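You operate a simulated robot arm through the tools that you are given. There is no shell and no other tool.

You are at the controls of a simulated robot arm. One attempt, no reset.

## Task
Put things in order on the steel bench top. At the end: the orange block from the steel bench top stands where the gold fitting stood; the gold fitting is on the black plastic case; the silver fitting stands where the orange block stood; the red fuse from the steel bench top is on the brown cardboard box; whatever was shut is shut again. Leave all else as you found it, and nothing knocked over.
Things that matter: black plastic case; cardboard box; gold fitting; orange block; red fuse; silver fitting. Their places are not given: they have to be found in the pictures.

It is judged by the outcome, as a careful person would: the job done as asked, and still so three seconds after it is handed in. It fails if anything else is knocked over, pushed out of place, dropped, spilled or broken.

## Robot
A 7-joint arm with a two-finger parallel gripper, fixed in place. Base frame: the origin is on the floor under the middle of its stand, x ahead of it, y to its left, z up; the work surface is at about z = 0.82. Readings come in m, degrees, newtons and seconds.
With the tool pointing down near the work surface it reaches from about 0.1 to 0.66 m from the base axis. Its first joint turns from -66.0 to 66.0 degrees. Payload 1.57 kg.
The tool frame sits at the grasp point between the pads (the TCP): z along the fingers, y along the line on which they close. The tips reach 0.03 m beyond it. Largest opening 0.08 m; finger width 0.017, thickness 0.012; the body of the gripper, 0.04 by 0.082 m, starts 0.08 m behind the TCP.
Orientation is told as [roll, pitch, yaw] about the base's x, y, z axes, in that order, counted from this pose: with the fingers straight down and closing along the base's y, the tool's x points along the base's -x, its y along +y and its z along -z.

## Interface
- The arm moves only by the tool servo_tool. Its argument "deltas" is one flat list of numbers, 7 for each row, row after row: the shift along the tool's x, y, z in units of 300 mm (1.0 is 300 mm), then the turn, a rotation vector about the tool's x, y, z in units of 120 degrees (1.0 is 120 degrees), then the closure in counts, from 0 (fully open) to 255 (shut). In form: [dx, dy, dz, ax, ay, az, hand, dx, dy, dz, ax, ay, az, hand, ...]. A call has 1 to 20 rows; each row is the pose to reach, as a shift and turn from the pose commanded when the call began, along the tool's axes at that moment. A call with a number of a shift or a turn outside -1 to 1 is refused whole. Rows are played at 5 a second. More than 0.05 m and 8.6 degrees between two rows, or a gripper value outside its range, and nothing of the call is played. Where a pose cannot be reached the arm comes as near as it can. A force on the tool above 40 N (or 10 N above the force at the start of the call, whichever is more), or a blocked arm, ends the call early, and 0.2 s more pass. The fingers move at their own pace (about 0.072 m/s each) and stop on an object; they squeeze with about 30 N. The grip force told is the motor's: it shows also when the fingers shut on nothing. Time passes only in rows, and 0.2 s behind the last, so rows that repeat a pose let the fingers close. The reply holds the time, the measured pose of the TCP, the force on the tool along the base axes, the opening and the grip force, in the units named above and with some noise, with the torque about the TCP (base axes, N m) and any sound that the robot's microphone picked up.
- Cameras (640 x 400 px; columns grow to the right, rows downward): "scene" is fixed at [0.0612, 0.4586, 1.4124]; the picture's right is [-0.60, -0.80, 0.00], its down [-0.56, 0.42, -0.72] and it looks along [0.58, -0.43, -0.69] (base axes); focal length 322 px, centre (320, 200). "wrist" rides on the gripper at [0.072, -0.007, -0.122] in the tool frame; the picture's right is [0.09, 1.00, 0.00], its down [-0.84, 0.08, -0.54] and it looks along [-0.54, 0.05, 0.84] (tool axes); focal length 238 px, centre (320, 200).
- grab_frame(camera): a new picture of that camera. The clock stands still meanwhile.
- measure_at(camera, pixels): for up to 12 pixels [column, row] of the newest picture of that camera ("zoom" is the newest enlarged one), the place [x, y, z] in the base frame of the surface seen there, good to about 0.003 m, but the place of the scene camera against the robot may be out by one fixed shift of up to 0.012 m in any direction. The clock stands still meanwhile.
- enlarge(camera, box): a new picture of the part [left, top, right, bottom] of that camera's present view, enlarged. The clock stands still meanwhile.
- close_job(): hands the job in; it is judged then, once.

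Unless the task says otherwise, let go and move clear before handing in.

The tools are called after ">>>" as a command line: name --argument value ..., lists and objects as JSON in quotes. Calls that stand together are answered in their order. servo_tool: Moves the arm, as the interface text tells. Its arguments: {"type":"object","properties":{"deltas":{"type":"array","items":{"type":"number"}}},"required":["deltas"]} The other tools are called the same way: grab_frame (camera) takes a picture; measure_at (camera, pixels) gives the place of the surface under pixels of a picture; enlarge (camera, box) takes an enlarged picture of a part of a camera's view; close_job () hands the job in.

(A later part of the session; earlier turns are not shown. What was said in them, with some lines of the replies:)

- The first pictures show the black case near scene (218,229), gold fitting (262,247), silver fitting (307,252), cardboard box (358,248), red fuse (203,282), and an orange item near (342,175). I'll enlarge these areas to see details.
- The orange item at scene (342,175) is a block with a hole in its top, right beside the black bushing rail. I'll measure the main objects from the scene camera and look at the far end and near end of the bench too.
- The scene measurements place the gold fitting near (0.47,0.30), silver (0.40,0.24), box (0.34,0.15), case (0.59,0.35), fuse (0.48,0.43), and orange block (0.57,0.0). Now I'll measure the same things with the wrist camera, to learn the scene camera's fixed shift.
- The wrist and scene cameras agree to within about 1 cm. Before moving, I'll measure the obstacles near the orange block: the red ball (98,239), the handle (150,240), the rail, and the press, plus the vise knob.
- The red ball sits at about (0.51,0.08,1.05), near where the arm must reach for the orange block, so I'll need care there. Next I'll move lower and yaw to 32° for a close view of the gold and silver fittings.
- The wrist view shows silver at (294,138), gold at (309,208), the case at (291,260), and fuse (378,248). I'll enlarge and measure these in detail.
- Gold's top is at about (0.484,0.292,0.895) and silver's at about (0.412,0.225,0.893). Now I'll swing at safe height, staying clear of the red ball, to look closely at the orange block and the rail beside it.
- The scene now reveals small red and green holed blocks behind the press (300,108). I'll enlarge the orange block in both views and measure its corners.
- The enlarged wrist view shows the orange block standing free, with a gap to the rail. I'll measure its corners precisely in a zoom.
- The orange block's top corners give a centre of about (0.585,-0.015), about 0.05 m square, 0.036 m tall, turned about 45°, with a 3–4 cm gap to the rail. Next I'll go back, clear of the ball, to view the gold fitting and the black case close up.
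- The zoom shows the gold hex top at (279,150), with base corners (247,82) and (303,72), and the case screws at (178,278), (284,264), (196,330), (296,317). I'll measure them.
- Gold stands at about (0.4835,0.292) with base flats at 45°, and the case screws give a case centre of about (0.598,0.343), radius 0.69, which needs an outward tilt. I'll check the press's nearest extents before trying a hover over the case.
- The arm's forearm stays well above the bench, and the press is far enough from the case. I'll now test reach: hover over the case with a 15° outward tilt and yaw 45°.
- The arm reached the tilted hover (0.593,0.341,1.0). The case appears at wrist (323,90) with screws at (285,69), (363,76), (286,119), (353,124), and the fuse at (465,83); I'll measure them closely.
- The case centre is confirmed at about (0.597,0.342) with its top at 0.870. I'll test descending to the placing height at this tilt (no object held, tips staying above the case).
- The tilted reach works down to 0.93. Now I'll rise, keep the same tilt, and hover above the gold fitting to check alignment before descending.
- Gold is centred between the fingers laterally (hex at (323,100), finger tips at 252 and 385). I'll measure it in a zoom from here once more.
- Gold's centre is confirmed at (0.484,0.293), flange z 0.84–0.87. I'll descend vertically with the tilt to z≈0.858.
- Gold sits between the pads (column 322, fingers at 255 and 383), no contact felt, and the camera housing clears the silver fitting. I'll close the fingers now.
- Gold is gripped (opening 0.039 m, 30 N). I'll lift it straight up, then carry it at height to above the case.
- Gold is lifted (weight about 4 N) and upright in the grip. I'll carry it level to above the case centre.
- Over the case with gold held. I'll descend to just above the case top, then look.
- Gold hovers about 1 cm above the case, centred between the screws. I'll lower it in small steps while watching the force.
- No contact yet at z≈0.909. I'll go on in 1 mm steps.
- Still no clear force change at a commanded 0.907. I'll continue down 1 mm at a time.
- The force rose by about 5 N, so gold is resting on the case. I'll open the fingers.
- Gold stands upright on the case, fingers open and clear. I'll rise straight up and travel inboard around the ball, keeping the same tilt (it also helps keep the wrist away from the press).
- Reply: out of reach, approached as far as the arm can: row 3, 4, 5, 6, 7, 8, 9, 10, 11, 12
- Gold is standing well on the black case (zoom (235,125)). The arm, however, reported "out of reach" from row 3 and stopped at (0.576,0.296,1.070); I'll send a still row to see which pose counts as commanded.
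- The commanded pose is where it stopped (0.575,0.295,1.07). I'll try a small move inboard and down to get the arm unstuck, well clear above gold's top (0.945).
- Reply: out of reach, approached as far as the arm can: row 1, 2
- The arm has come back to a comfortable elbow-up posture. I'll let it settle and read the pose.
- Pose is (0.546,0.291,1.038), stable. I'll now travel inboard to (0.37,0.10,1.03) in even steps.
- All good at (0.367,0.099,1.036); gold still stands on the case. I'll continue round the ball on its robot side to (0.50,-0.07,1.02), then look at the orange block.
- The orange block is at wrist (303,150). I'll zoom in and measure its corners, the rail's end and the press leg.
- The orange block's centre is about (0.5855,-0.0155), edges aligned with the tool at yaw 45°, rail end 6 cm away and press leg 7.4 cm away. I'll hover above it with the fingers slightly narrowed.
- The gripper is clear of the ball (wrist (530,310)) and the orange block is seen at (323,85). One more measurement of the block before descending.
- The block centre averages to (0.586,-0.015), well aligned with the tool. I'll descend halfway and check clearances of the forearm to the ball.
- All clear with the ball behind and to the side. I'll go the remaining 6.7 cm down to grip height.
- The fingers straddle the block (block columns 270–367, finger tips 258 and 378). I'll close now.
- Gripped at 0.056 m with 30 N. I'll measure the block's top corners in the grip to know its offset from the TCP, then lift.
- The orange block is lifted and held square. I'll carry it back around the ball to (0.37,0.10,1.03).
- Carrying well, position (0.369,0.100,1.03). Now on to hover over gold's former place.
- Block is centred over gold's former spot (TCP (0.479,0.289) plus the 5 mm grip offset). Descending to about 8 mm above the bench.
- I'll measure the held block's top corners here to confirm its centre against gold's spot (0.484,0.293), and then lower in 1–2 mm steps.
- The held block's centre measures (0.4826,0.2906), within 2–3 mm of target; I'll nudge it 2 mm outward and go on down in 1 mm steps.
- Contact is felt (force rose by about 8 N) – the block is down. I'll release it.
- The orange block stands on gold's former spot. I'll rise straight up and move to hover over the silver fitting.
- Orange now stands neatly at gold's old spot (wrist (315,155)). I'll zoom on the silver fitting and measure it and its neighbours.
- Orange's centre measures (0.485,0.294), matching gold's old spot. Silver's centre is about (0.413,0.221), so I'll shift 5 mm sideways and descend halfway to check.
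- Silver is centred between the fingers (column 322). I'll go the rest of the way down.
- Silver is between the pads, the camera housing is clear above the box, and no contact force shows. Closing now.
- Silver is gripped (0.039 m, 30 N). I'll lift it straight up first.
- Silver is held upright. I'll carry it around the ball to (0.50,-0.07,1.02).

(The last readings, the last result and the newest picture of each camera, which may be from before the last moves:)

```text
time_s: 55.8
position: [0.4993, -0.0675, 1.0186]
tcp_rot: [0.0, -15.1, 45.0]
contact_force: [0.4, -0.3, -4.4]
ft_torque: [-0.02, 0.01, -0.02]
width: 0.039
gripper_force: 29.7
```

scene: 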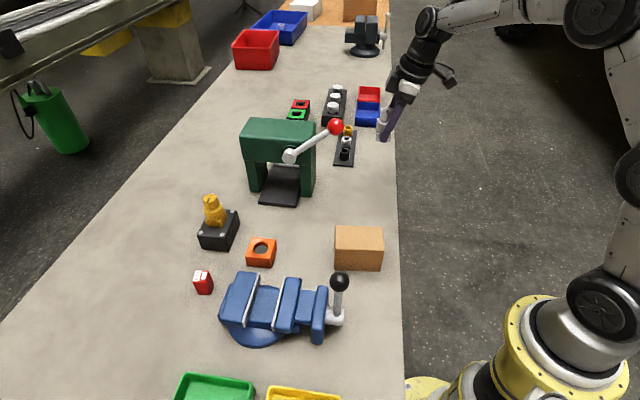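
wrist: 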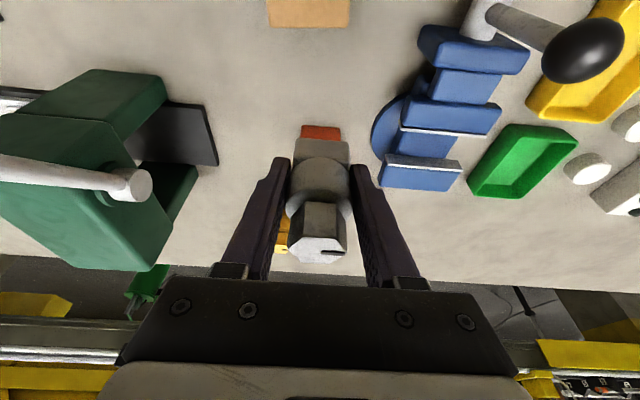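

At (0.499,-0.068,1.018) with silver held. I'll move to hover over the orange block's original spot (0.586,-0.015).

>>> servo_tool --deltas '[-0.0988, -0.0273, 0.0478, 0, 0, 0, 255, -0.1976, -0.0547, 0.0955, 0, 0, 0, 255, -0.2964, -0.082, 0.1433, 0, 0, 0, 255, -0.2964, -0.082, 0.1433, 0, 0, 0, 255, -0.2964, -0.082, 0.1433, 0, 0, 0, 255]'

>>> grab_frame --camera "wrist"

>>> grab_frame --camera "scene"

>>> servo_tool --deltas '[0, 0, 0, 0, 0, 0, 255]'

```text
time_s: 57.0
position: [0.5875, -0.0167, 1.0015]
tcp_rot: [-0.1, -15.0, 45.0]
contact_force: [0.0, 0.2, -3.6]
ft_torque: [0.04, 0.03, 0.0]
width: 0.0394
gripper_force: 29.8
```

```text
taken
```

wrist: 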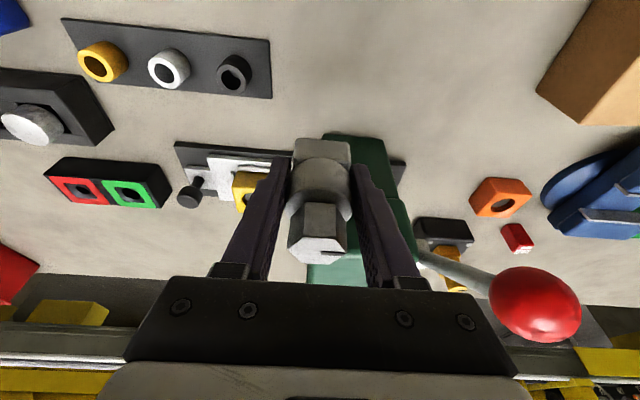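

```text
taken
```

scene: 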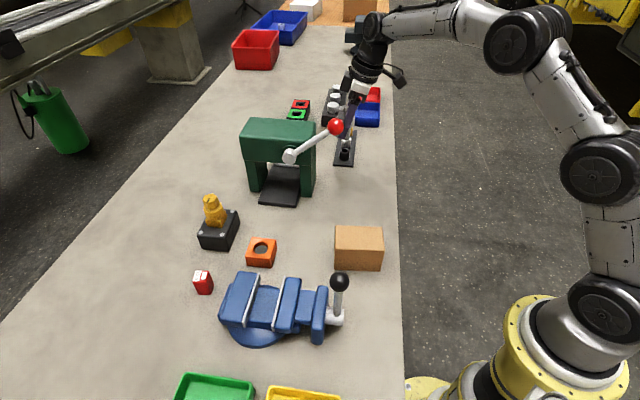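

```text
time_s: 57.4
position: [0.586, -0.0185, 1.0018]
tcp_rot: [0.1, -15.0, 45.0]
contact_force: [0.7, 0.0, -3.4]
ft_torque: [-0.04, 0.04, 0.03]
width: 0.0391
gripper_force: 29.8
```

Hovering over the target (TCP ≈ (0.586,-0.017)), clear of ball and rail. I'll descend to about 8 mm above the bench.

>>> servo_tool --deltas '[0.0259, 0, 0.0966, 0, 0, 0, 255, 0.0518, 0, 0.1932, 0, 0, 0, 255, 0.0776, 0, 0.2898, 0, 0, 0, 255, 0.1035, 0, 0.3864, 0, 0, 0, 255, 0.1182, 0, 0.4411, 0, 0, 0, 255, 0.1182, 0, 0.4411, 0, 0, 0, 255, 0.1182, 0, 0.4411, 0, 0, 0, 255]'

>>> grab_frame --camera "wrist"

>>> enlarge --camera "scene" --box '[280, 80, 420, 220]'

```text
time_s: 59.0
position: [0.5855, -0.0169, 0.8644]
tcp_rot: [0.0, -15.0, 45.0]
contact_force: [-0.5, -0.3, -2.7]
ft_torque: [-0.02, -0.02, 0.01]
width: 0.0392
gripper_force: 29.6
```

```text
taken
```

wrist: 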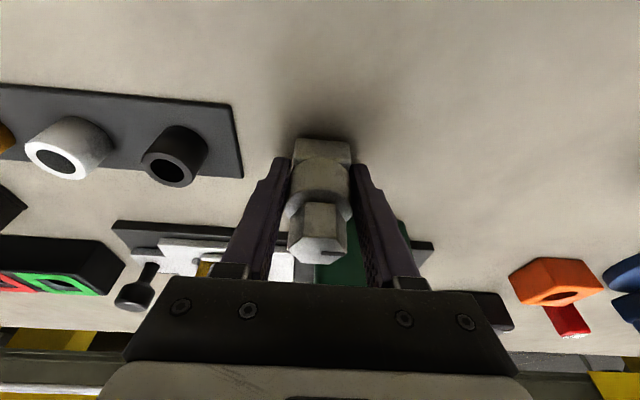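

```text
2.86 times, centred on (350, 150) of scene
```

zoom: 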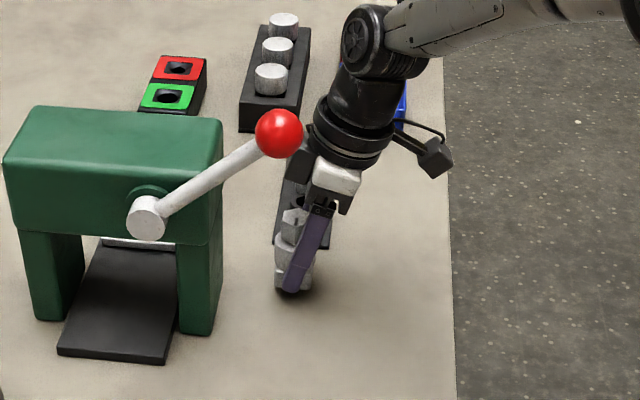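

Silver is just above the bench at the right spot. Lowering in small steps to contact.

>>> servo_tool --deltas '[0.0017, 0, 0.0064, 0, 0, 0, 255, 0.0035, 0, 0.0129, 0, 0, 0, 255, 0.0052, 0, 0.0193, 0, 0, 0, 255, 0.0052, 0, 0.0193, 0, 0, 0, 255]'

>>> servo_tool --deltas '[0.0009, 0, 0.0032, 0, 0, 0, 255, 0.0009, 0, 0.0032, 0, 0, 0, 255]'

>>> servo_tool --deltas '[0.0009, 0, 0.0032, 0, 0, 0, 255, 0.0009, 0, 0.0032, 0, 0, 0, 255]'

```text
time_s: 60.0
position: [0.5849, -0.0179, 0.8585]
tcp_rot: [0.0, -14.9, 45.1]
contact_force: [0.0, -0.1, -3.5]
ft_torque: [-0.02, -0.01, -0.01]
width: 0.0395
gripper_force: 30.1
```

```text
time_s: 60.6
position: [0.5846, -0.0172, 0.8577]
tcp_rot: [0.0, -15.0, 45.0]
contact_force: [0.3, -0.1, -2.9]
ft_torque: [-0.03, 0.01, 0.01]
width: 0.0391
gripper_force: 29.6
```

```text
time_s: 61.2
position: [0.5845, -0.0174, 0.857]
tcp_rot: [-0.1, -15.0, 45.0]
contact_force: [-0.1, -0.3, -2.7]
ft_torque: [-0.01, 0.01, 0.03]
width: 0.0394
gripper_force: 30.1
```

No contact yet at 0.857; continuing 1 mm at a time.

>>> servo_tool --deltas '[0.0009, 0, 0.0032, 0, 0, 0, 255, 0.0009, 0, 0.0032, 0, 0, 0, 255]'

```text
time_s: 61.8
position: [0.5861, -0.018, 0.8568]
tcp_rot: [0.0, -15.0, 45.0]
contact_force: [-0.8, 0.3, -1.9]
ft_torque: [-0.04, 0.02, 0.03]
width: 0.0391
gripper_force: 30.2
```

>>> servo_tool --deltas '[0.0009, 0, 0.0032, 0, 0, 0, 255, 0.0009, 0, 0.0032, 0, 0, 0, 255]'

```text
time_s: 62.4
position: [0.5876, -0.017, 0.8562]
tcp_rot: [0.0, -15.1, 45.0]
contact_force: [-5.0, 0.5, 8.0]
ft_torque: [-0.02, 0.35, -0.02]
width: 0.0394
gripper_force: 29.7
```

Contact felt (+10 N): silver is on the bench. I'll release, opening only part-way to stay off the rail.

>>> servo_tool --deltas '[0, 0, 0, 0, 0, 0, 110, 0, 0, 0, 0, 0, 0, 80, 0, 0, 0, 0, 0, 0, 50, 0, 0, 0, 0, 0, 0, 50]'

>>> grab_frame --camera "wrist"

>>> enlarge --camera "scene" --box '[300, 100, 400, 200]'

```text
time_s: 63.4
position: [0.5855, -0.0156, 0.8542]
tcp_rot: [0.1, -15.0, 45.0]
contact_force: [0.2, 0.2, 0.3]
ft_torque: [-0.02, -0.02, 0.02]
width: 0.0641
gripper_force: 0.0
```

```text
taken
```

wrist: 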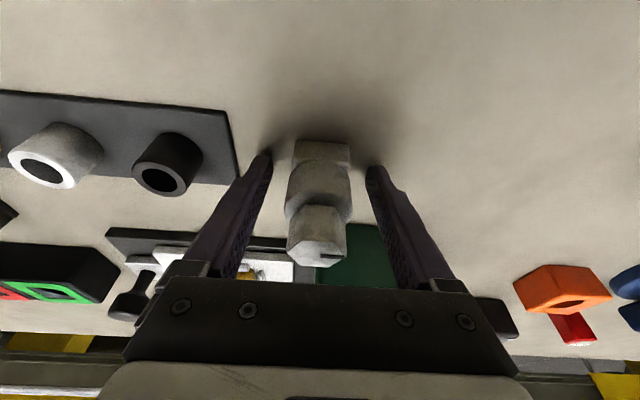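

```text
4.00 times, centred on (350, 150) of scene
```

zoom: 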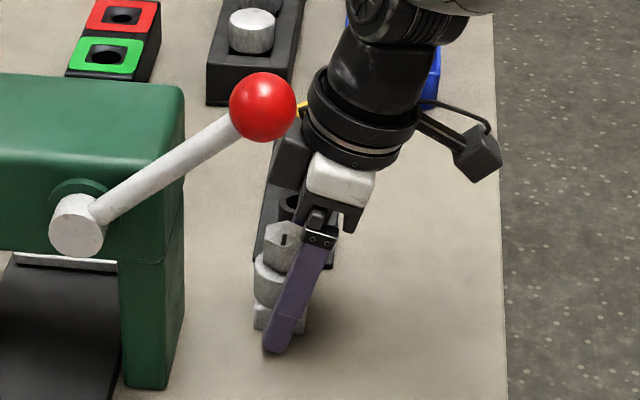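

Silver stands free at the orange block's former place. I'll rise straight up and check.

>>> servo_tool --deltas '[-0.0173, 0, -0.0644, 0, 0, 0, 50, -0.0518, 0, -0.1932, 0, 0, 0, 50, -0.0863, 0, -0.322, 0, 0, 0, 50, -0.1268, 0, -0.4733, 0, 0, 0, 50, -0.1268, 0, -0.4733, 0, 0, 0, 20]'

>>> grab_frame --camera "wrist"

>>> grab_frame --camera "scene"

```text
time_s: 64.6
position: [0.5849, -0.016, 1.0008]
tcp_rot: [0.1, -15.0, 44.9]
contact_force: [1.0, 0.6, -0.5]
ft_torque: [0.0, 0.0, -0.04]
width: 0.074
gripper_force: 0.1
```

```text
taken
```

wrist: 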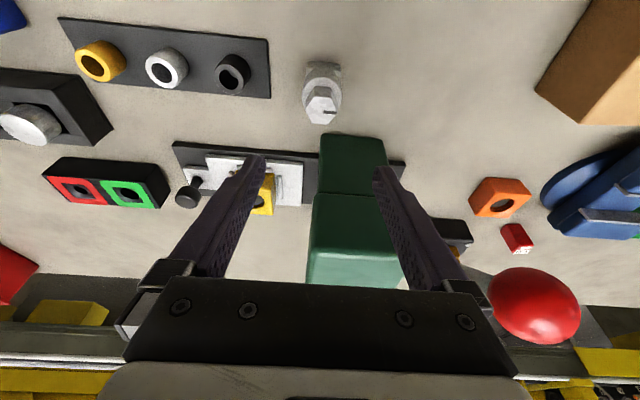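

```text
taken
```

scene: 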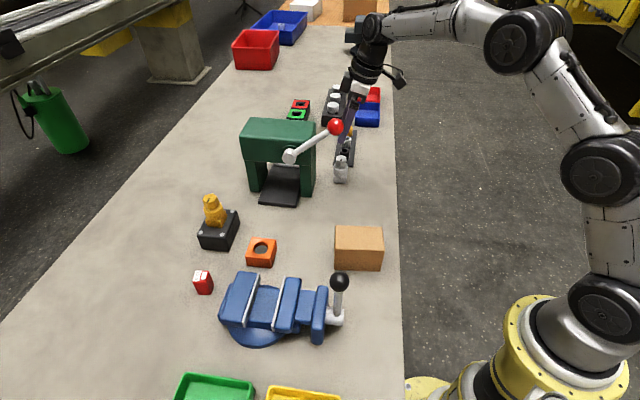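

Silver stands upright at wrist (322,95). I'll measure its position to confirm it matches the orange block's original spot.

>>> enlarge --camera "wrist" --box '[270, 40, 380, 140]'

>>> measure_at --camera "wrist" --pixels '[[321, 108], [307, 108], [336, 110], [322, 97], [320, 121], [305, 70], [338, 72]]'

```text
4.00 times, centred on (325, 90) of wrist
```

zoom: 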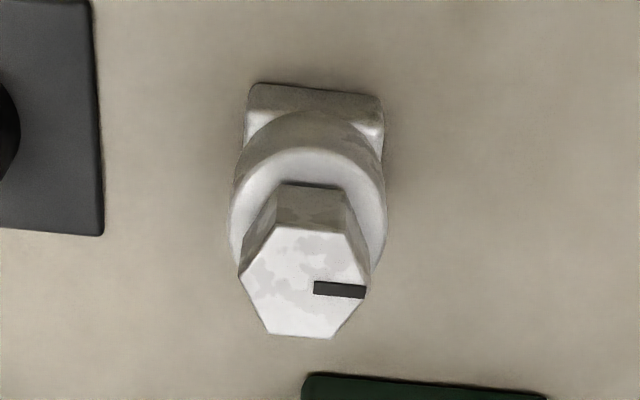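

```text
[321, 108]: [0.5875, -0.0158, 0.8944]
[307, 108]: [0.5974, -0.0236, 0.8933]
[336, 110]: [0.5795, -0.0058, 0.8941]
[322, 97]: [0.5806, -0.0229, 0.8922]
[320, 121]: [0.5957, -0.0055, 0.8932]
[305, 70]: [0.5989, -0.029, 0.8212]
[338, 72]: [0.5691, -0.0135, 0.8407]
```

Silver's centre is at (0.588,-0.015), within about 2 mm of the block's original centre. Now I'll retrace my path around the ball toward the fuse side.

>>> servo_tool --deltas '[0.1, 0.0244, -0.0487, 0, 0, 0, 20, 0.2, 0.0487, -0.0973, 0, 0, 0, 0, 0.3, 0.0731, -0.146, 0, 0, 0, 0, 0.3868, 0.1674, -0.1865, 0, 0, 0, 0, 0.4736, 0.2616, -0.2269, 0, 0, 0, 0, 0.4053, 0.3913, -0.2086, 0, 0, 0, 0, 0.337, 0.5209, -0.1904, 0, 0, 0, 0, 0.2687, 0.6506, -0.1721, 0, 0, 0, 0, 0.2004, 0.7802, -0.1538, 0, 0, 0, 0, 0.0866, 0.8509, -0.1233, 0, 0, 0, 0, 0.0866, 0.8509, -0.1233, 0, 0, 0, 0]'

>>> grab_frame --camera "scene"

```text
time_s: 67.0
position: [0.3801, 0.1367, 1.0297]
tcp_rot: [0.0, -15.1, 45.0]
contact_force: [-0.2, 0.0, 0.2]
ft_torque: [0.0, 0.0, -0.02]
width: 0.0801
gripper_force: 0.0
```

```text
taken
```

scene: 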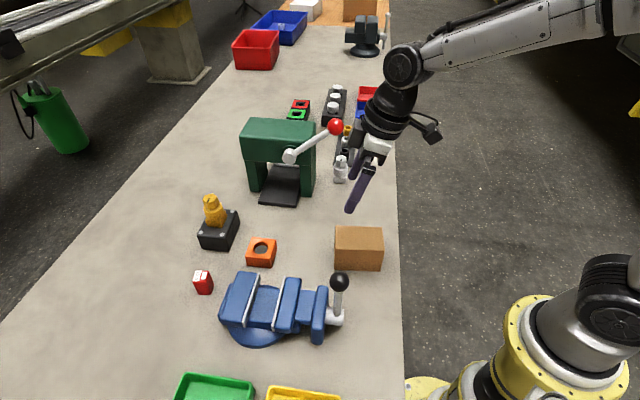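

Things look right in the scene; silver stands by the rail end (341,170). Now I'll move toward the fuse, returning the tool to vertical on the way.

>>> servo_tool --deltas '[-0.1056, 0.0811, 0.0283, 0, 0.025, 0, 0, -0.2113, 0.1622, 0.0566, 0, 0.05, 0, 0, -0.3169, 0.2432, 0.0849, 0, 0.075, 0, 0, -0.4226, 0.3243, 0.1132, 0, 0.1, 0, 0, -0.5282, 0.4054, 0.1415, 0, 0.125, 0, 0, -0.5282, 0.4054, 0.1415, 0, 0.125, 0, 0]'

>>> grab_frame --camera "wrist"

>>> grab_frame --camera "scene"

```text
time_s: 68.4
position: [0.4114, 0.341, 1.0305]
tcp_rot: [0.0, 0.0, 45.0]
contact_force: [0.9, 0.4, 0.4]
ft_torque: [0.01, 0.04, -0.01]
width: 0.0801
gripper_force: 0.1
```

```text
taken
```

wrist: 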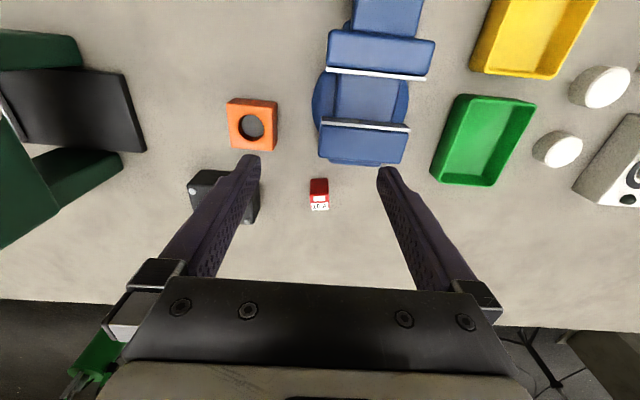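

```text
taken
```

scene: 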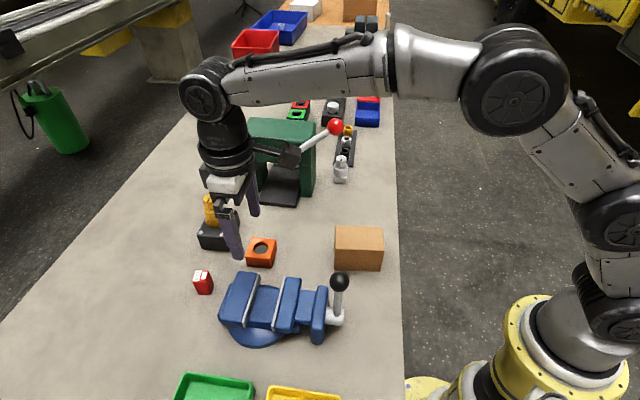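

The fuse is at wrist (319,195), with the vise jaw's edge near (365,160). I'll zoom in and measure.

>>> enlarge --camera "wrist" --box '[270, 130, 420, 230]'

```text
4.00 times, centred on (345, 180) of wrist
```

zoom: 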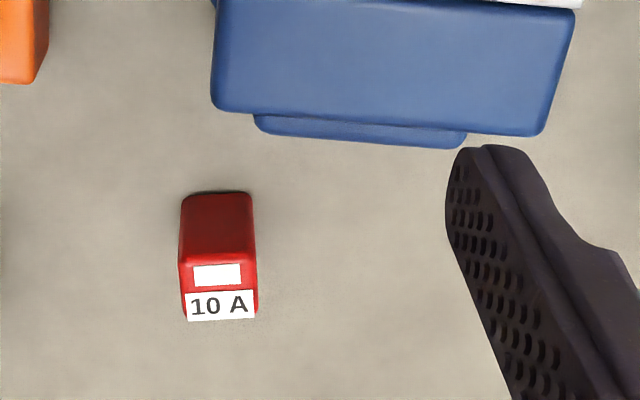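

>>> measure_at --camera "zoom" --pixels '[[183, 263], [255, 262], [190, 316], [252, 315], [219, 290], [186, 200], [248, 198], [215, 100], [260, 120], [460, 145], [540, 130], [350, 135]]'

```text
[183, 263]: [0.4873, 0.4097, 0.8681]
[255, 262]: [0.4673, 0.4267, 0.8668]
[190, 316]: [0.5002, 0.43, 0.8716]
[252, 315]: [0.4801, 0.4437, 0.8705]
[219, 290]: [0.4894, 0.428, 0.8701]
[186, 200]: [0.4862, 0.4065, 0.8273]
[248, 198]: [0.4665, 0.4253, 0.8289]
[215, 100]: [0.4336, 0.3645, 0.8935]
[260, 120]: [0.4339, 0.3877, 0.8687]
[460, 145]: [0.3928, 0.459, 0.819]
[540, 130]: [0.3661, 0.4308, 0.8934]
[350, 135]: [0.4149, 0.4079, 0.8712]
```

Fuse top corners give a centre of (0.484,0.4275), about 0.026 × 0.023 m, turned about 51°, with the vise 8 cm inboard. I'll hover above it at z≈0.95 with yaw 51° and a 10° tilt to stay within reach.

>>> servo_tool --deltas '[-0.0929, 0.0085, 0.0671, -0.0011, -0.0208, -0.0125, 20, -0.1858, 0.017, 0.1342, -0.0022, -0.0417, -0.025, 50, -0.2786, 0.0254, 0.2012, -0.0033, -0.0625, -0.0374, 80, -0.3715, 0.0339, 0.2683, -0.0044, -0.0833, -0.0499, 80, -0.3715, 0.0339, 0.2683, -0.0044, -0.0833, -0.0499, 80]'

>>> grab_frame --camera "wrist"

>>> grab_frame --camera "scene"

>>> servo_tool --deltas '[0, 0, 0, 0, 0, 0, 80]'

```text
time_s: 69.6
position: [0.483, 0.4281, 0.949]
tcp_rot: [0.1, -10.0, 51.0]
contact_force: [-0.4, -0.3, 0.4]
ft_torque: [0.0, 0.01, 0.03]
width: 0.0549
gripper_force: 0.0
```

```text
taken
```

wrist: 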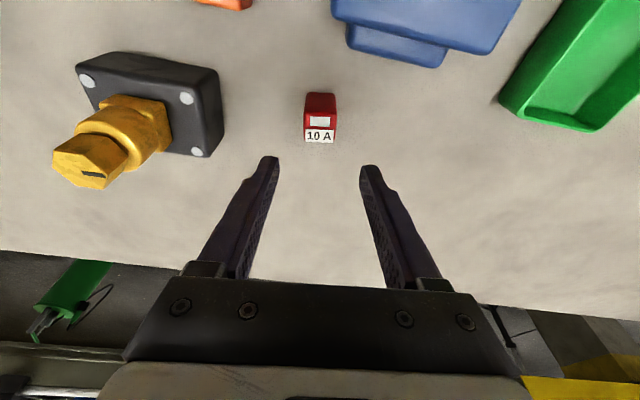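

```text
taken
```

scene: 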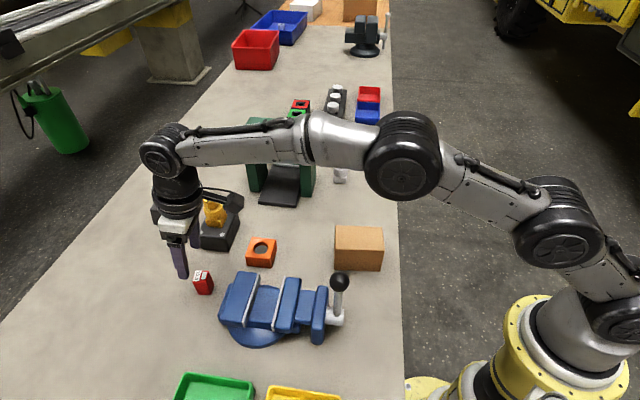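

```text
time_s: 70.0
position: [0.4823, 0.4281, 0.9502]
tcp_rot: [0.0, -10.0, 51.0]
contact_force: [-0.6, -0.3, 0.0]
ft_torque: [-0.01, 0.01, 0.02]
width: 0.0551
gripper_force: 0.0
```

The fuse is centred between the fingers (columns 304–336, fingers 270/370). I'll measure once more in a zoom.

>>> enlarge --camera "wrist" --box '[280, 80, 370, 150]'

>>> measure_at --camera "wrist" --pixels '[[306, 114], [335, 115], [306, 140], [333, 141], [320, 128], [308, 96], [333, 97]]'

```text
5.71 times, centred on (325, 115) of wrist
```

zoom: 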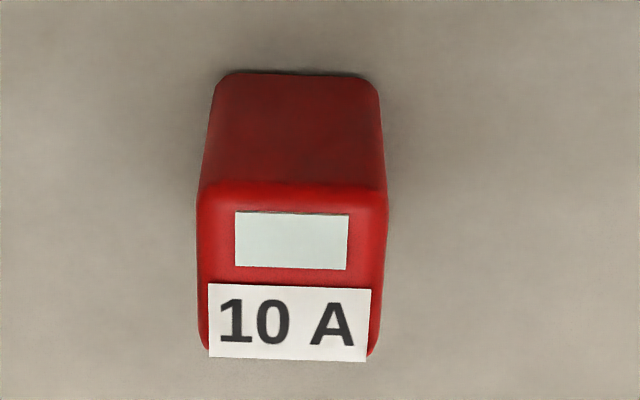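

```text
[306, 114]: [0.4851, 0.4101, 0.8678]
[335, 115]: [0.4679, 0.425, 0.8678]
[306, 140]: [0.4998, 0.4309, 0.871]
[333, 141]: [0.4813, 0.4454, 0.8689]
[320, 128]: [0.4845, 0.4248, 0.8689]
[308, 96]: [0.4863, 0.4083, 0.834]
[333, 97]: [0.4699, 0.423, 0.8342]
```

The fuse centre (0.4835,0.428) matches the TCP. Descending vertically to z≈0.855.

>>> servo_tool --deltas '[0.0137, 0, 0.078, 0, 0, 0, 80, 0.0275, 0, 0.156, 0, 0, 0, 80, 0.0412, 0, 0.2339, 0, 0, 0, 80, 0.055, 0, 0.3119, 0, 0, 0, 80, 0.055, 0, 0.3119, 0, 0, 0, 80]'

>>> grab_frame --camera "wrist"

>>> grab_frame --camera "scene"

```text
time_s: 71.2
position: [0.4823, 0.4262, 0.8529]
tcp_rot: [0.0, -10.0, 50.9]
contact_force: [-1.3, -0.4, 0.3]
ft_torque: [-0.01, -0.01, 0.0]
width: 0.0548
gripper_force: 0.0
```

```text
taken
```

wrist: 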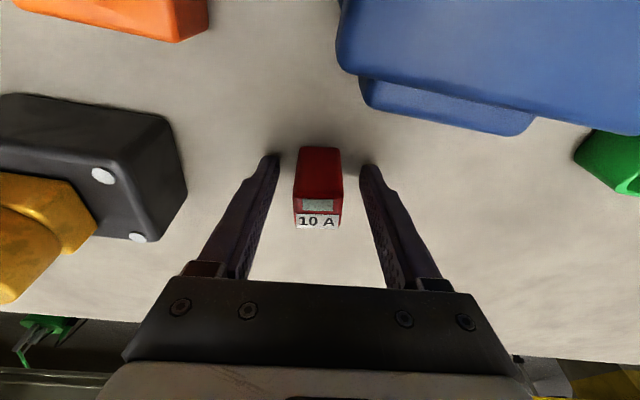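

```text
taken
```

scene: 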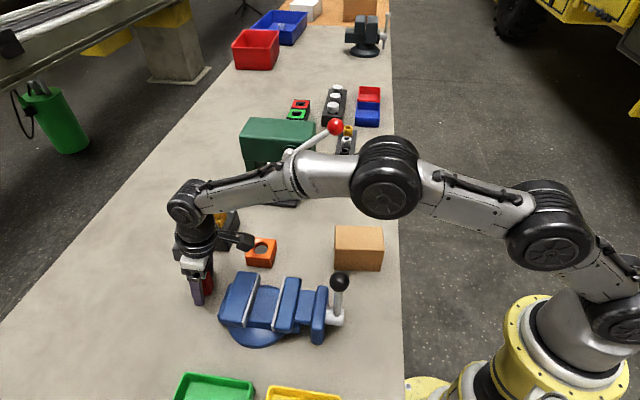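

The fuse sits between the pads (columns 293–345). Closing now.

>>> servo_tool --deltas '[0, 0, 0, 0, 0, 0, 130, 0, 0, 0, 0, 0, 0, 255, 0, 0, 0, 0, 0, 0, 255, 0, 0, 0, 0, 0, 0, 255]'

>>> grab_frame --camera "wrist"

```text
time_s: 72.2
position: [0.4825, 0.4259, 0.8542]
tcp_rot: [0.0, -10.0, 51.0]
contact_force: [-0.2, -0.2, -0.4]
ft_torque: [0.05, -0.04, 0.02]
width: 0.0271
gripper_force: 29.7
```

```text
taken
```

wrist: 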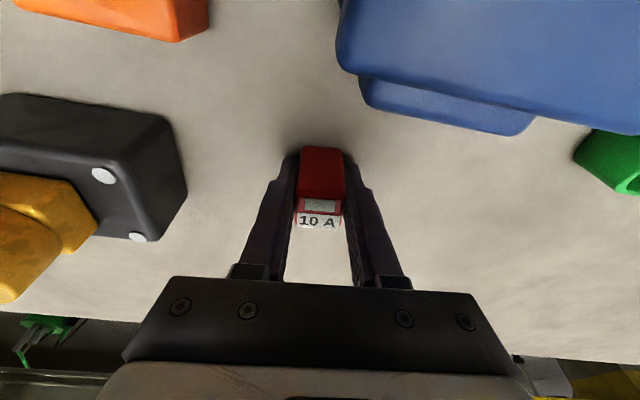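

The fuse is gripped (0.027 m). I'll lift it, then carry it inboard toward the box and look at the box top.

>>> servo_tool --deltas '[-0.0087, 0, -0.0492, 0, 0, 0, 255, -0.0231, 0, -0.1313, 0, 0, 0, 255, -0.0405, 0, -0.2298, 0, 0, 0, 255, -0.055, 0, -0.3119, 0, 0, 0, 255, 0.0248, -0.0414, -0.3824, 0, 0, 0, 255, 0.1047, -0.0828, -0.4528, 0, 0, 0, 255, 0.1845, -0.1242, -0.5233, 0, 0, 0, 255, 0.2998, -0.1666, -0.5775, 0, 0, 0, 255, 0.4151, -0.2089, -0.6317, 0, 0, 0, 255, 0.5304, -0.2513, -0.6859, 0, 0, 0, 255, 0.5304, -0.2513, -0.6859, 0, 0, 0, 255]'

>>> grab_frame --camera "wrist"

>>> grab_frame --camera "scene"

```text
time_s: 74.6
position: [0.4202, 0.2284, 1.0287]
tcp_rot: [0.1, -10.0, 51.0]
contact_force: [0.2, -0.9, 0.1]
ft_torque: [0.02, 0.0, 0.01]
width: 0.0273
gripper_force: 30.0
```

```text
taken
```

wrist: 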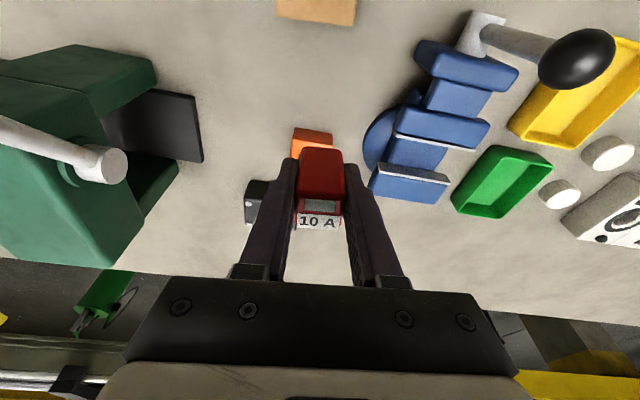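

```text
taken
```

scene: 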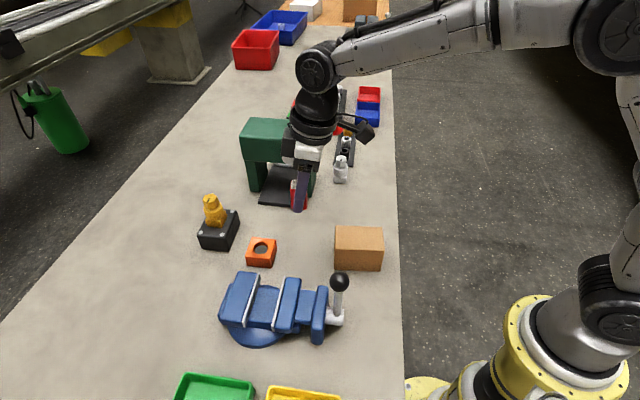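

The fuse is held firmly. I'll measure the box's top face corners from the scene camera and the visible edge from the wrist.

>>> enlarge --camera "scene" --box '[310, 210, 410, 290]'

>>> measure_at --camera "scene" --pixels '[[336, 228], [381, 228], [383, 247], [335, 247], [358, 238], [335, 268], [262, 247], [341, 158]]'

>>> measure_at --camera "wrist" --pixels '[[280, 14], [352, 22], [316, 5], [318, 18], [300, 5], [340, 8]]'

```text
5.00 times, centred on (360, 250) of scene
```

zoom: 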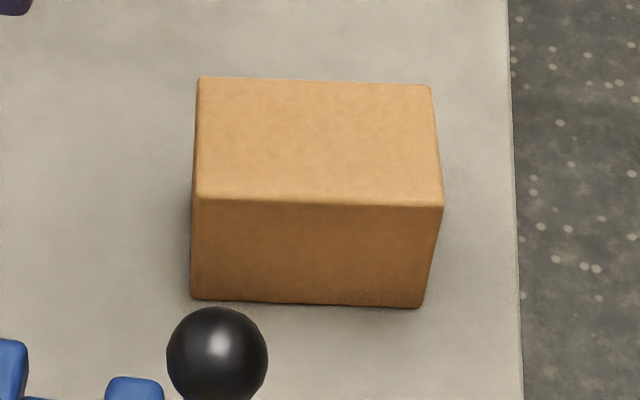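

```text
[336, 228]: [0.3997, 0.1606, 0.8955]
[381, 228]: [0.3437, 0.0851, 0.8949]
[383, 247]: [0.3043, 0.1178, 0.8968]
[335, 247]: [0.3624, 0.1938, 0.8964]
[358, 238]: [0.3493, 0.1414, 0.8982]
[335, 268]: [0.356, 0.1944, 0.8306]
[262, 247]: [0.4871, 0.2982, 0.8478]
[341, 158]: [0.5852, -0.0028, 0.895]
```

```text
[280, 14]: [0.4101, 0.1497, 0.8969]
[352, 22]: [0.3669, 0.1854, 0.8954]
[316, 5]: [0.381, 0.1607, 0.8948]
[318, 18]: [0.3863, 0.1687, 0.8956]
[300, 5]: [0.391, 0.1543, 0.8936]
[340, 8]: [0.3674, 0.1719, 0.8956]
```

The box top centre is about (0.351,0.137) at z 0.896. I'll move the fuse over it at z≈1.0.

>>> servo_tool --deltas '[0.1002, -0.0037, 0.0078, 0, 0, 0, 255, 0.2003, -0.0074, 0.0155, 0, 0, 0, 255, 0.3005, -0.0111, 0.0233, 0, 0, 0, 255, 0.4006, -0.0148, 0.031, 0, 0, 0, 255, 0.4006, -0.0148, 0.031, 0, 0, 0, 255, 0.4006, -0.0148, 0.031, 0, 0, 0, 255]'

>>> grab_frame --camera "scene"

>>> grab_frame --camera "wrist"

```text
time_s: 76.0
position: [0.3493, 0.1356, 0.9994]
tcp_rot: [-0.1, -10.0, 51.0]
contact_force: [-0.2, 0.3, -0.3]
ft_torque: [0.04, 0.01, -0.02]
width: 0.0269
gripper_force: 30.4
```

```text
taken
```

scene: 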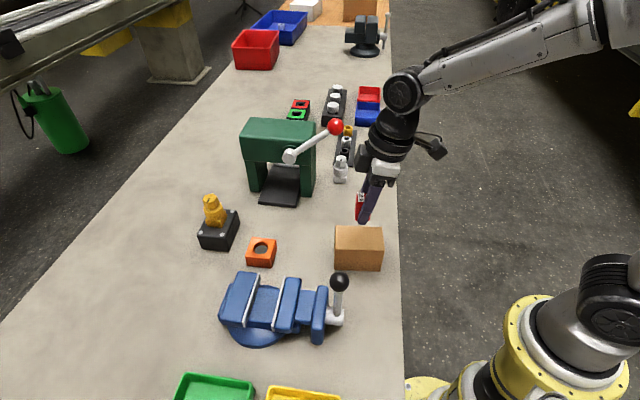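

```text
taken
```

wrist: 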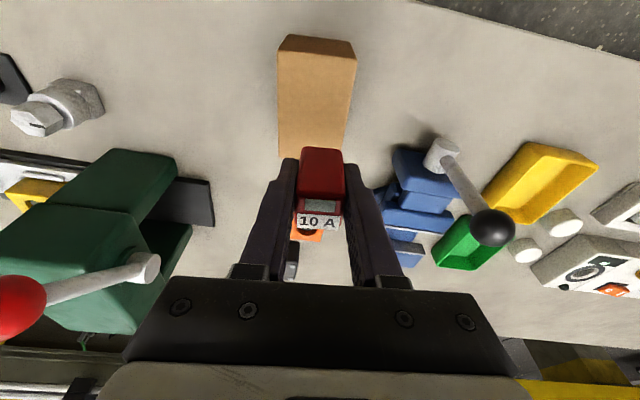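

The box top is visible under the fuse at wrist (315,105). I'll measure its near corners and edges for centring.

>>> measure_at --camera "wrist" --pixels '[[282, 53], [353, 59], [282, 150], [346, 145], [316, 100], [316, 57], [281, 100], [350, 100]]'

```text
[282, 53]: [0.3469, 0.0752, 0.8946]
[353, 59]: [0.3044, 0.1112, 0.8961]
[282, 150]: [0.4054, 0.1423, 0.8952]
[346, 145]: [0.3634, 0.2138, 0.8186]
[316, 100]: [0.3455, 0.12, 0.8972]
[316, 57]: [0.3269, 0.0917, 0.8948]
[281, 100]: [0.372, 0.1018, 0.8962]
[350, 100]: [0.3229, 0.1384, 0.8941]
```

The box centre refines to about (0.355,0.132). I'll shift 5 mm sideways and descend to about 8 mm above the box top.

>>> servo_tool --deltas '[0.0007, -0.0177, 0, 0, 0, 0, 255, 0.018, -0.0177, 0.1018, 0, 0, 0, 255, 0.0366, -0.0177, 0.2035, 0, 0, 0, 255, 0.0366, -0.0177, 0.2035, 0, 0, 0, 255, 0.0366, -0.0177, 0.2035, 0, 0, 0, 255]'

>>> enlarge --camera "scene" --box '[310, 170, 420, 290]'

>>> grab_frame --camera "wrist"

```text
time_s: 77.2
position: [0.3531, 0.132, 0.9385]
tcp_rot: [0.0, -10.1, 51.1]
contact_force: [0.9, -1.0, -0.8]
ft_torque: [0.0, -0.02, 0.0]
width: 0.0269
gripper_force: 29.9
```

```text
3.33 times, centred on (365, 230) of scene
```

zoom: 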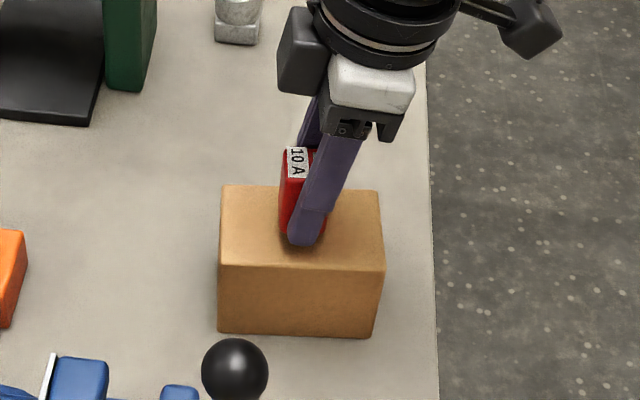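

```text
taken
```

wrist: 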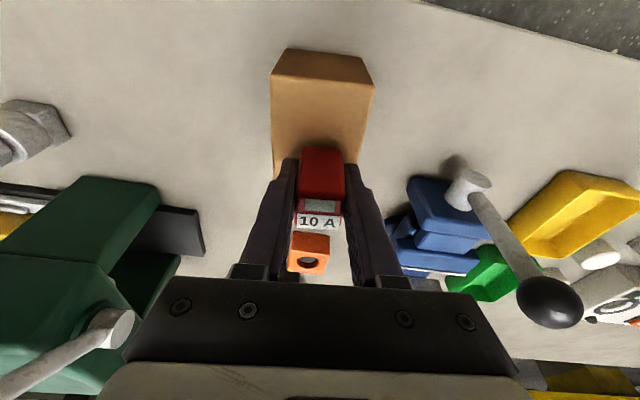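

The fuse is over the middle of the box. Lowering in small steps to contact.

>>> servo_tool --deltas '[0.0012, 0, 0.0066, 0, 0, 0, 255, 0.0023, 0, 0.0131, 0, 0, 0, 255, 0.0035, 0, 0.0197, 0, 0, 0, 255, 0.0035, 0, 0.0197, 0, 0, 0, 255]'

>>> servo_tool --deltas '[0.0006, 0, 0.0033, 0, 0, 0, 255, 0.0006, 0, 0.0033, 0, 0, 0, 255]'

>>> servo_tool --deltas '[0.0006, 0, 0.0033, 0, 0, 0, 255, 0.0006, 0, 0.0033, 0, 0, 0, 255]'

```text
time_s: 78.2
position: [0.3526, 0.1315, 0.9312]
tcp_rot: [0.1, -9.9, 51.1]
contact_force: [0.0, -1.1, 0.7]
ft_torque: [-0.01, 0.01, 0.01]
width: 0.0268
gripper_force: 29.7
```

```text
time_s: 78.8
position: [0.3535, 0.1319, 0.9315]
tcp_rot: [-0.1, -10.0, 51.0]
contact_force: [1.2, -0.4, -0.7]
ft_torque: [0.01, -0.04, -0.01]
width: 0.0273
gripper_force: 30.3
```

```text
time_s: 79.4
position: [0.3534, 0.1318, 0.931]
tcp_rot: [0.0, -10.1, 51.0]
contact_force: [0.9, -0.3, 0.1]
ft_torque: [0.03, -0.01, 0.02]
width: 0.0272
gripper_force: 30.3
```

No contact yet at about 0.930. Continuing in 1 mm steps.

>>> servo_tool --deltas '[0.0006, 0, 0.0033, 0, 0, 0, 255, 0.0006, 0, 0.0033, 0, 0, 0, 255]'

>>> enlarge --camera "scene" --box '[330, 200, 400, 270]'

```text
time_s: 80.0
position: [0.3533, 0.1332, 0.929]
tcp_rot: [-0.1, -10.1, 51.0]
contact_force: [0.5, 0.1, -0.8]
ft_torque: [-0.04, 0.01, -0.05]
width: 0.027
gripper_force: 30.1
```

```text
5.71 times, centred on (365, 235) of scene
```

zoom: 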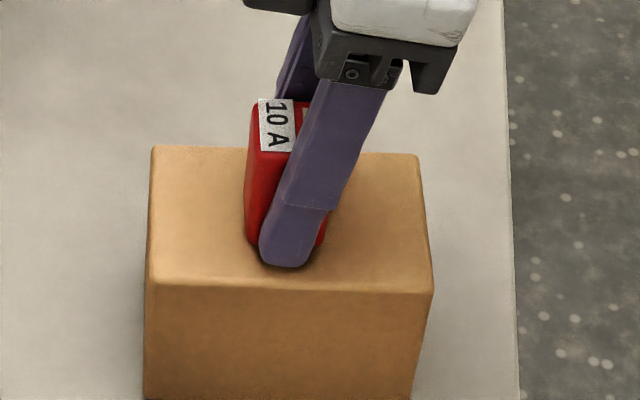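

>>> servo_tool --deltas '[0.0006, 0, 0.0033, 0, 0, 0, 255, 0.0006, 0, 0.0033, 0, 0, 0, 255]'

```text
time_s: 80.6
position: [0.3536, 0.1349, 0.9277]
tcp_rot: [0.0, -10.0, 51.0]
contact_force: [-0.7, -0.6, 5.0]
ft_torque: [0.03, 0.06, 0.01]
width: 0.0274
gripper_force: 30.3
```

Contact is felt (+5 N): the fuse is resting on the box. Releasing gently.

>>> servo_tool --deltas '[0, 0, 0, 0, 0, 0, 160, 0, 0, 0, 0, 0, 0, 130, 0, 0, 0, 0, 0, 0, 100, 0, 0, 0, 0, 0, 0, 80, 0, 0, 0, 0, 0, 0, 80]'

>>> enlarge --camera "scene" --box '[330, 200, 400, 270]'

>>> grab_frame --camera "wrist"

```text
time_s: 81.8
position: [0.353, 0.1343, 0.9277]
tcp_rot: [0.0, -10.0, 51.1]
contact_force: [-0.6, -0.6, 0.3]
ft_torque: [0.03, 0.03, -0.02]
width: 0.0546
gripper_force: 0.1
```

```text
5.71 times, centred on (365, 235) of scene
```

zoom: 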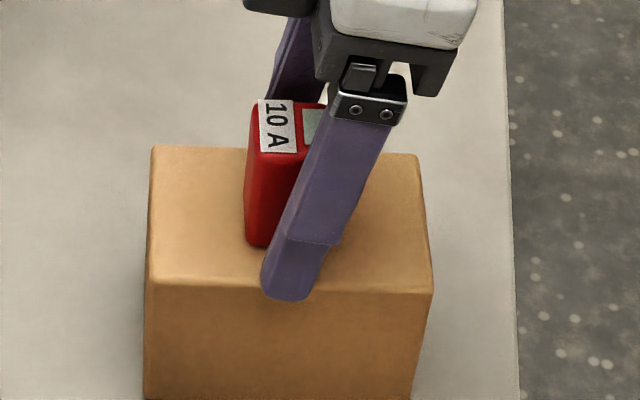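

```text
taken
```

wrist: 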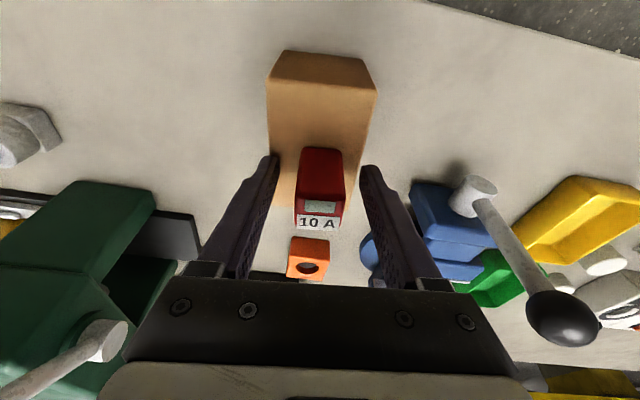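

The fuse stands on the box with fingers clear. I'll rise straight up and then verify everything.

>>> servo_tool --deltas '[-0.0116, 0, -0.0657, 0, 0, 0, 80, -0.0347, 0, -0.197, 0, 0, 0, 80, -0.0521, 0, -0.2954, 0, 0, 0, 60, -0.0694, 0, -0.3939, 0, 0, 0, 40, -0.0694, 0, -0.3939, 0, 0, 0, 0]'

>>> grab_frame --camera "scene"

>>> grab_frame --camera "wrist"

```text
time_s: 83.0
position: [0.3519, 0.1307, 1.048]
tcp_rot: [0.1, -10.0, 51.1]
contact_force: [-0.1, -0.3, 0.6]
ft_torque: [-0.02, -0.01, -0.01]
width: 0.0802
gripper_force: 0.1
```

```text
taken
```

scene: 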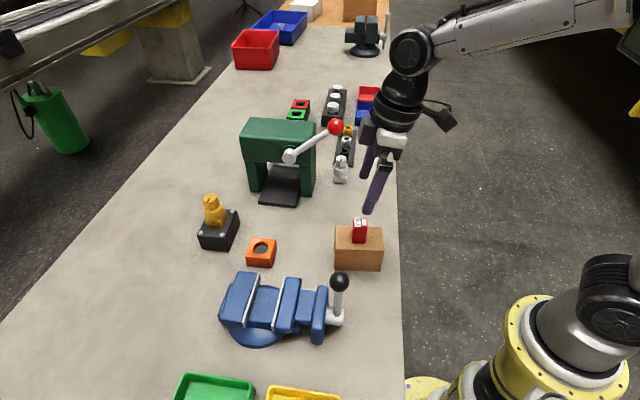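

```text
taken
```

wrist: 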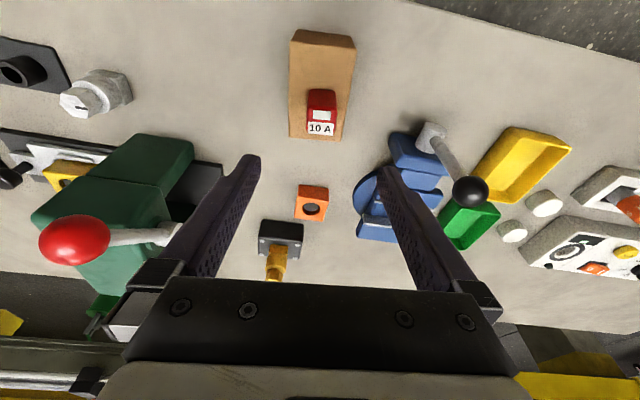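

Everything stands: fuse on box (360,230), orange at (261,252), gold on case (214,212), silver (341,170). I notice an orange patch on the panel at wrist (595,268); I'll enlarge it to be sure about the orange block's identity.

>>> enlarge --camera "wrist" --box '[440, 120, 640, 320]'

>>> enlarge --camera "scene" --box '[180, 100, 400, 290]'

>>> enlarge --camera "wrist" --box '[240, 20, 400, 290]'

```text
2.00 times, centred on (540, 220) of wrist
```

zoom: 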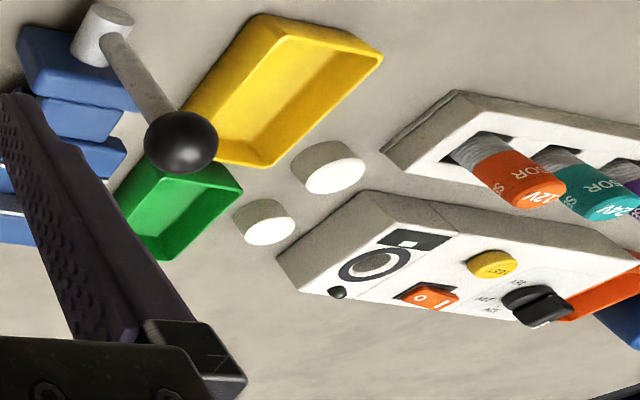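

```text
2.11 times, centred on (290, 195) of scene
```

zoom: 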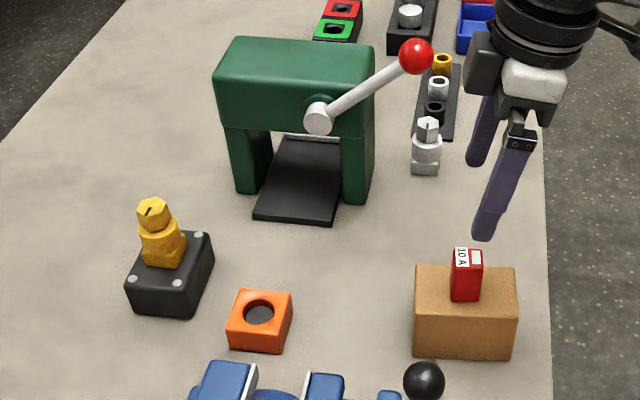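

```text
1.48 times, centred on (320, 155) of wrist
```

zoom: 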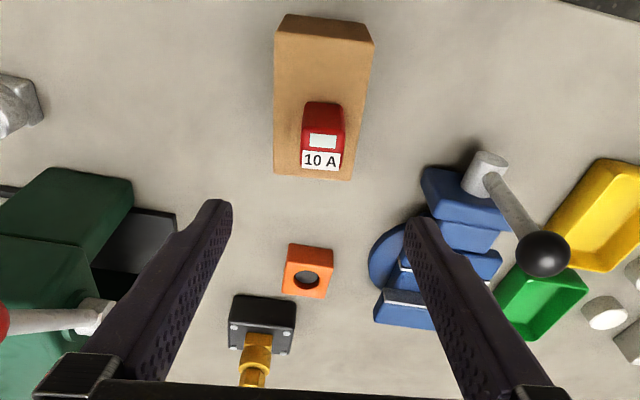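

The oranges there are a sensor and a switch on panels, plus something orange at the far right edge. I'll turn the wrist to look at that end of the bench to be certain no other "orange block" is meant.

>>> servo_tool --deltas '[-0.006, 0, -0.034, -0.0051, 0.0161, -0.0582, 0, -0.012, 0, -0.068, -0.0102, 0.0323, -0.1164, 0, -0.018, 0, -0.102, -0.0153, 0.0484, -0.1745, 0, -0.024, 0, -0.136, -0.0204, 0.0646, -0.2327, 0, -0.03, 0, -0.17, -0.0255, 0.0807, -0.2909, 0, -0.03, 0, -0.17, -0.0255, 0.0807, -0.2909, 0]'

>>> grab_frame --camera "wrist"

>>> enlarge --camera "wrist" --box '[320, 0, 640, 280]'

```text
time_s: 84.4
position: [0.3538, 0.1322, 1.0994]
tcp_rot: [0.0, 0.1, 86.1]
contact_force: [0.6, -0.1, -0.5]
ft_torque: [-0.01, -0.03, 0.02]
width: 0.08
gripper_force: 0.0
```

```text
taken
```

wrist: 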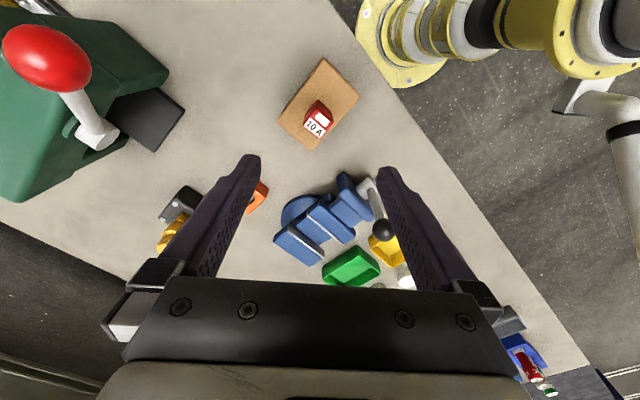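

```text
1.43 times, centred on (480, 140) of wrist
```

zoom: 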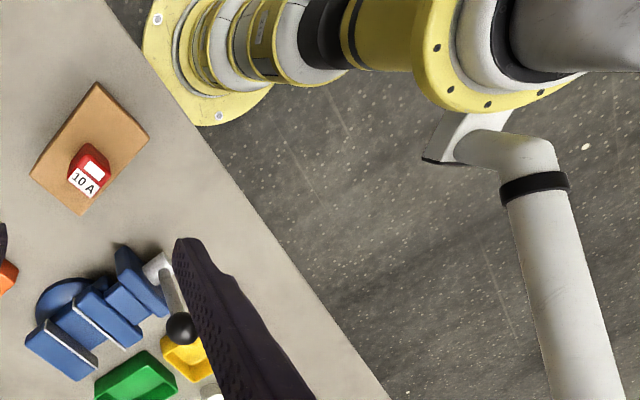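

The view is blocked by a finger. I'll tilt the tool outward by 25° to see the bench's far end better.

>>> servo_tool --deltas '[0, 0, 0, 0, -0.052, -0.02, 0, 0, 0, 0, 0, -0.104, -0.04, 0, 0, 0, 0, 0, -0.156, -0.06, 0, 0, 0, 0, 0, -0.208, -0.08, 0, 0, 0, 0, 0, -0.208, -0.08, 0]'

>>> grab_frame --camera "wrist"

>>> enlarge --camera "wrist" --box '[260, 60, 460, 280]'

```text
time_s: 85.6
position: [0.3537, 0.1324, 1.1002]
tcp_rot: [-2.3, -24.8, 96.2]
contact_force: [0.6, 0.4, 0.3]
ft_torque: [0.01, 0.01, 0.01]
width: 0.0799
gripper_force: 0.0
```

```text
taken
```

wrist: 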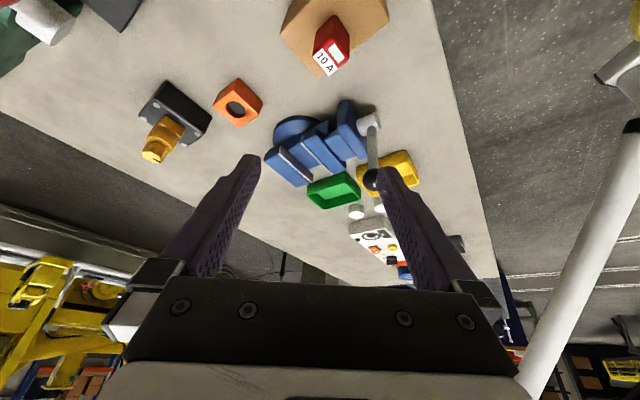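

```text
1.82 times, centred on (360, 170) of wrist
```

zoom: 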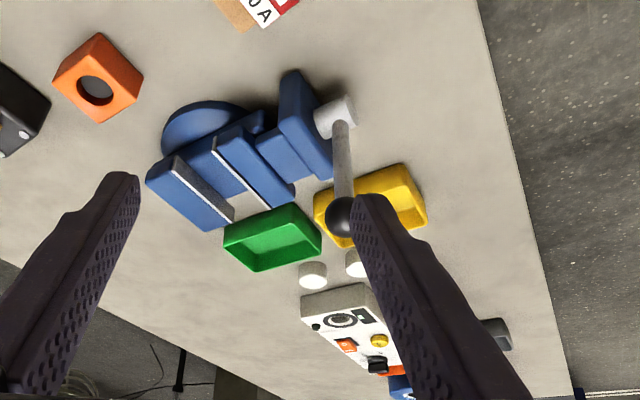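

The rest of the bench end (panels, bins) is far out of reach, so the block I moved is the right one. A last scene check before handing in.

>>> grab_frame --camera "scene"

>>> enlarge --camera "scene" --box '[180, 110, 400, 300]'

```text
taken
```

scene: 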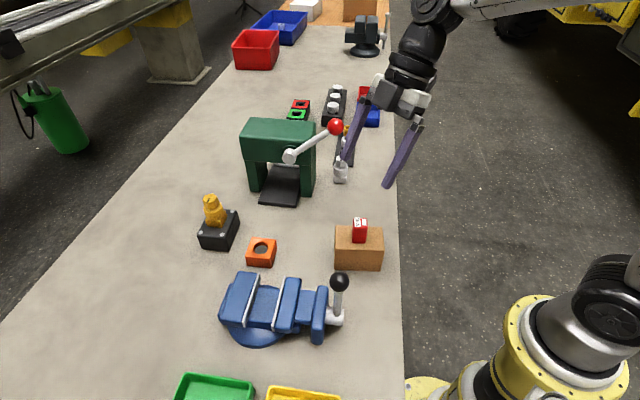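

```text
2.11 times, centred on (290, 205) of scene
```

zoom: 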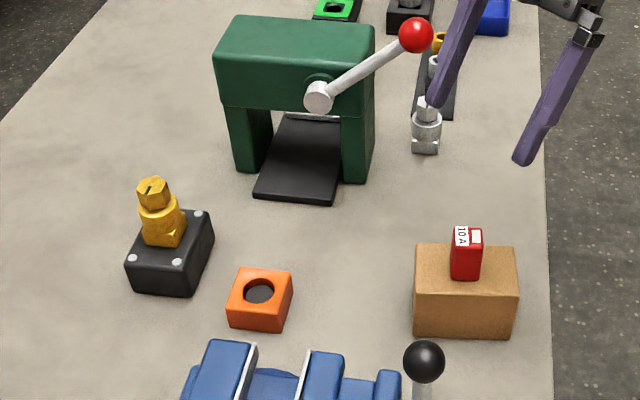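

The final scene shows gold on the black case (214,212), orange at gold's former spot (261,252), silver at orange's former spot (341,170), and the fuse on the cardboard box (360,230). The press lever, vise and everything else are unchanged, and the gripper is open and clear. I'm handing in the job.

>>> close_job

```text
The job is handed in.
```

The last pictures show all four things where you asked, upright, with nothing else knocked over or moved. The job is handed in.

- **Orange block:** it stands where the gold fitting stood, about 2 mm off by the wrist camera.
- **Gold fitting:** it stands on the black plastic case, between the four screws.
- **Silver fitting:** it stands where the orange block stood, about 2–3 mm off.
- **Red fuse:** it stands on top of the cardboard box, near the middle.

I opened nothing, so there was nothing to shut again. The gripper is open and clear of everything.

There are other orange parts at the far end of the bench, such as a sensor and a switch. They are well out of the arm's reach, so I took the holed block beside the bushing rail as the one meant.
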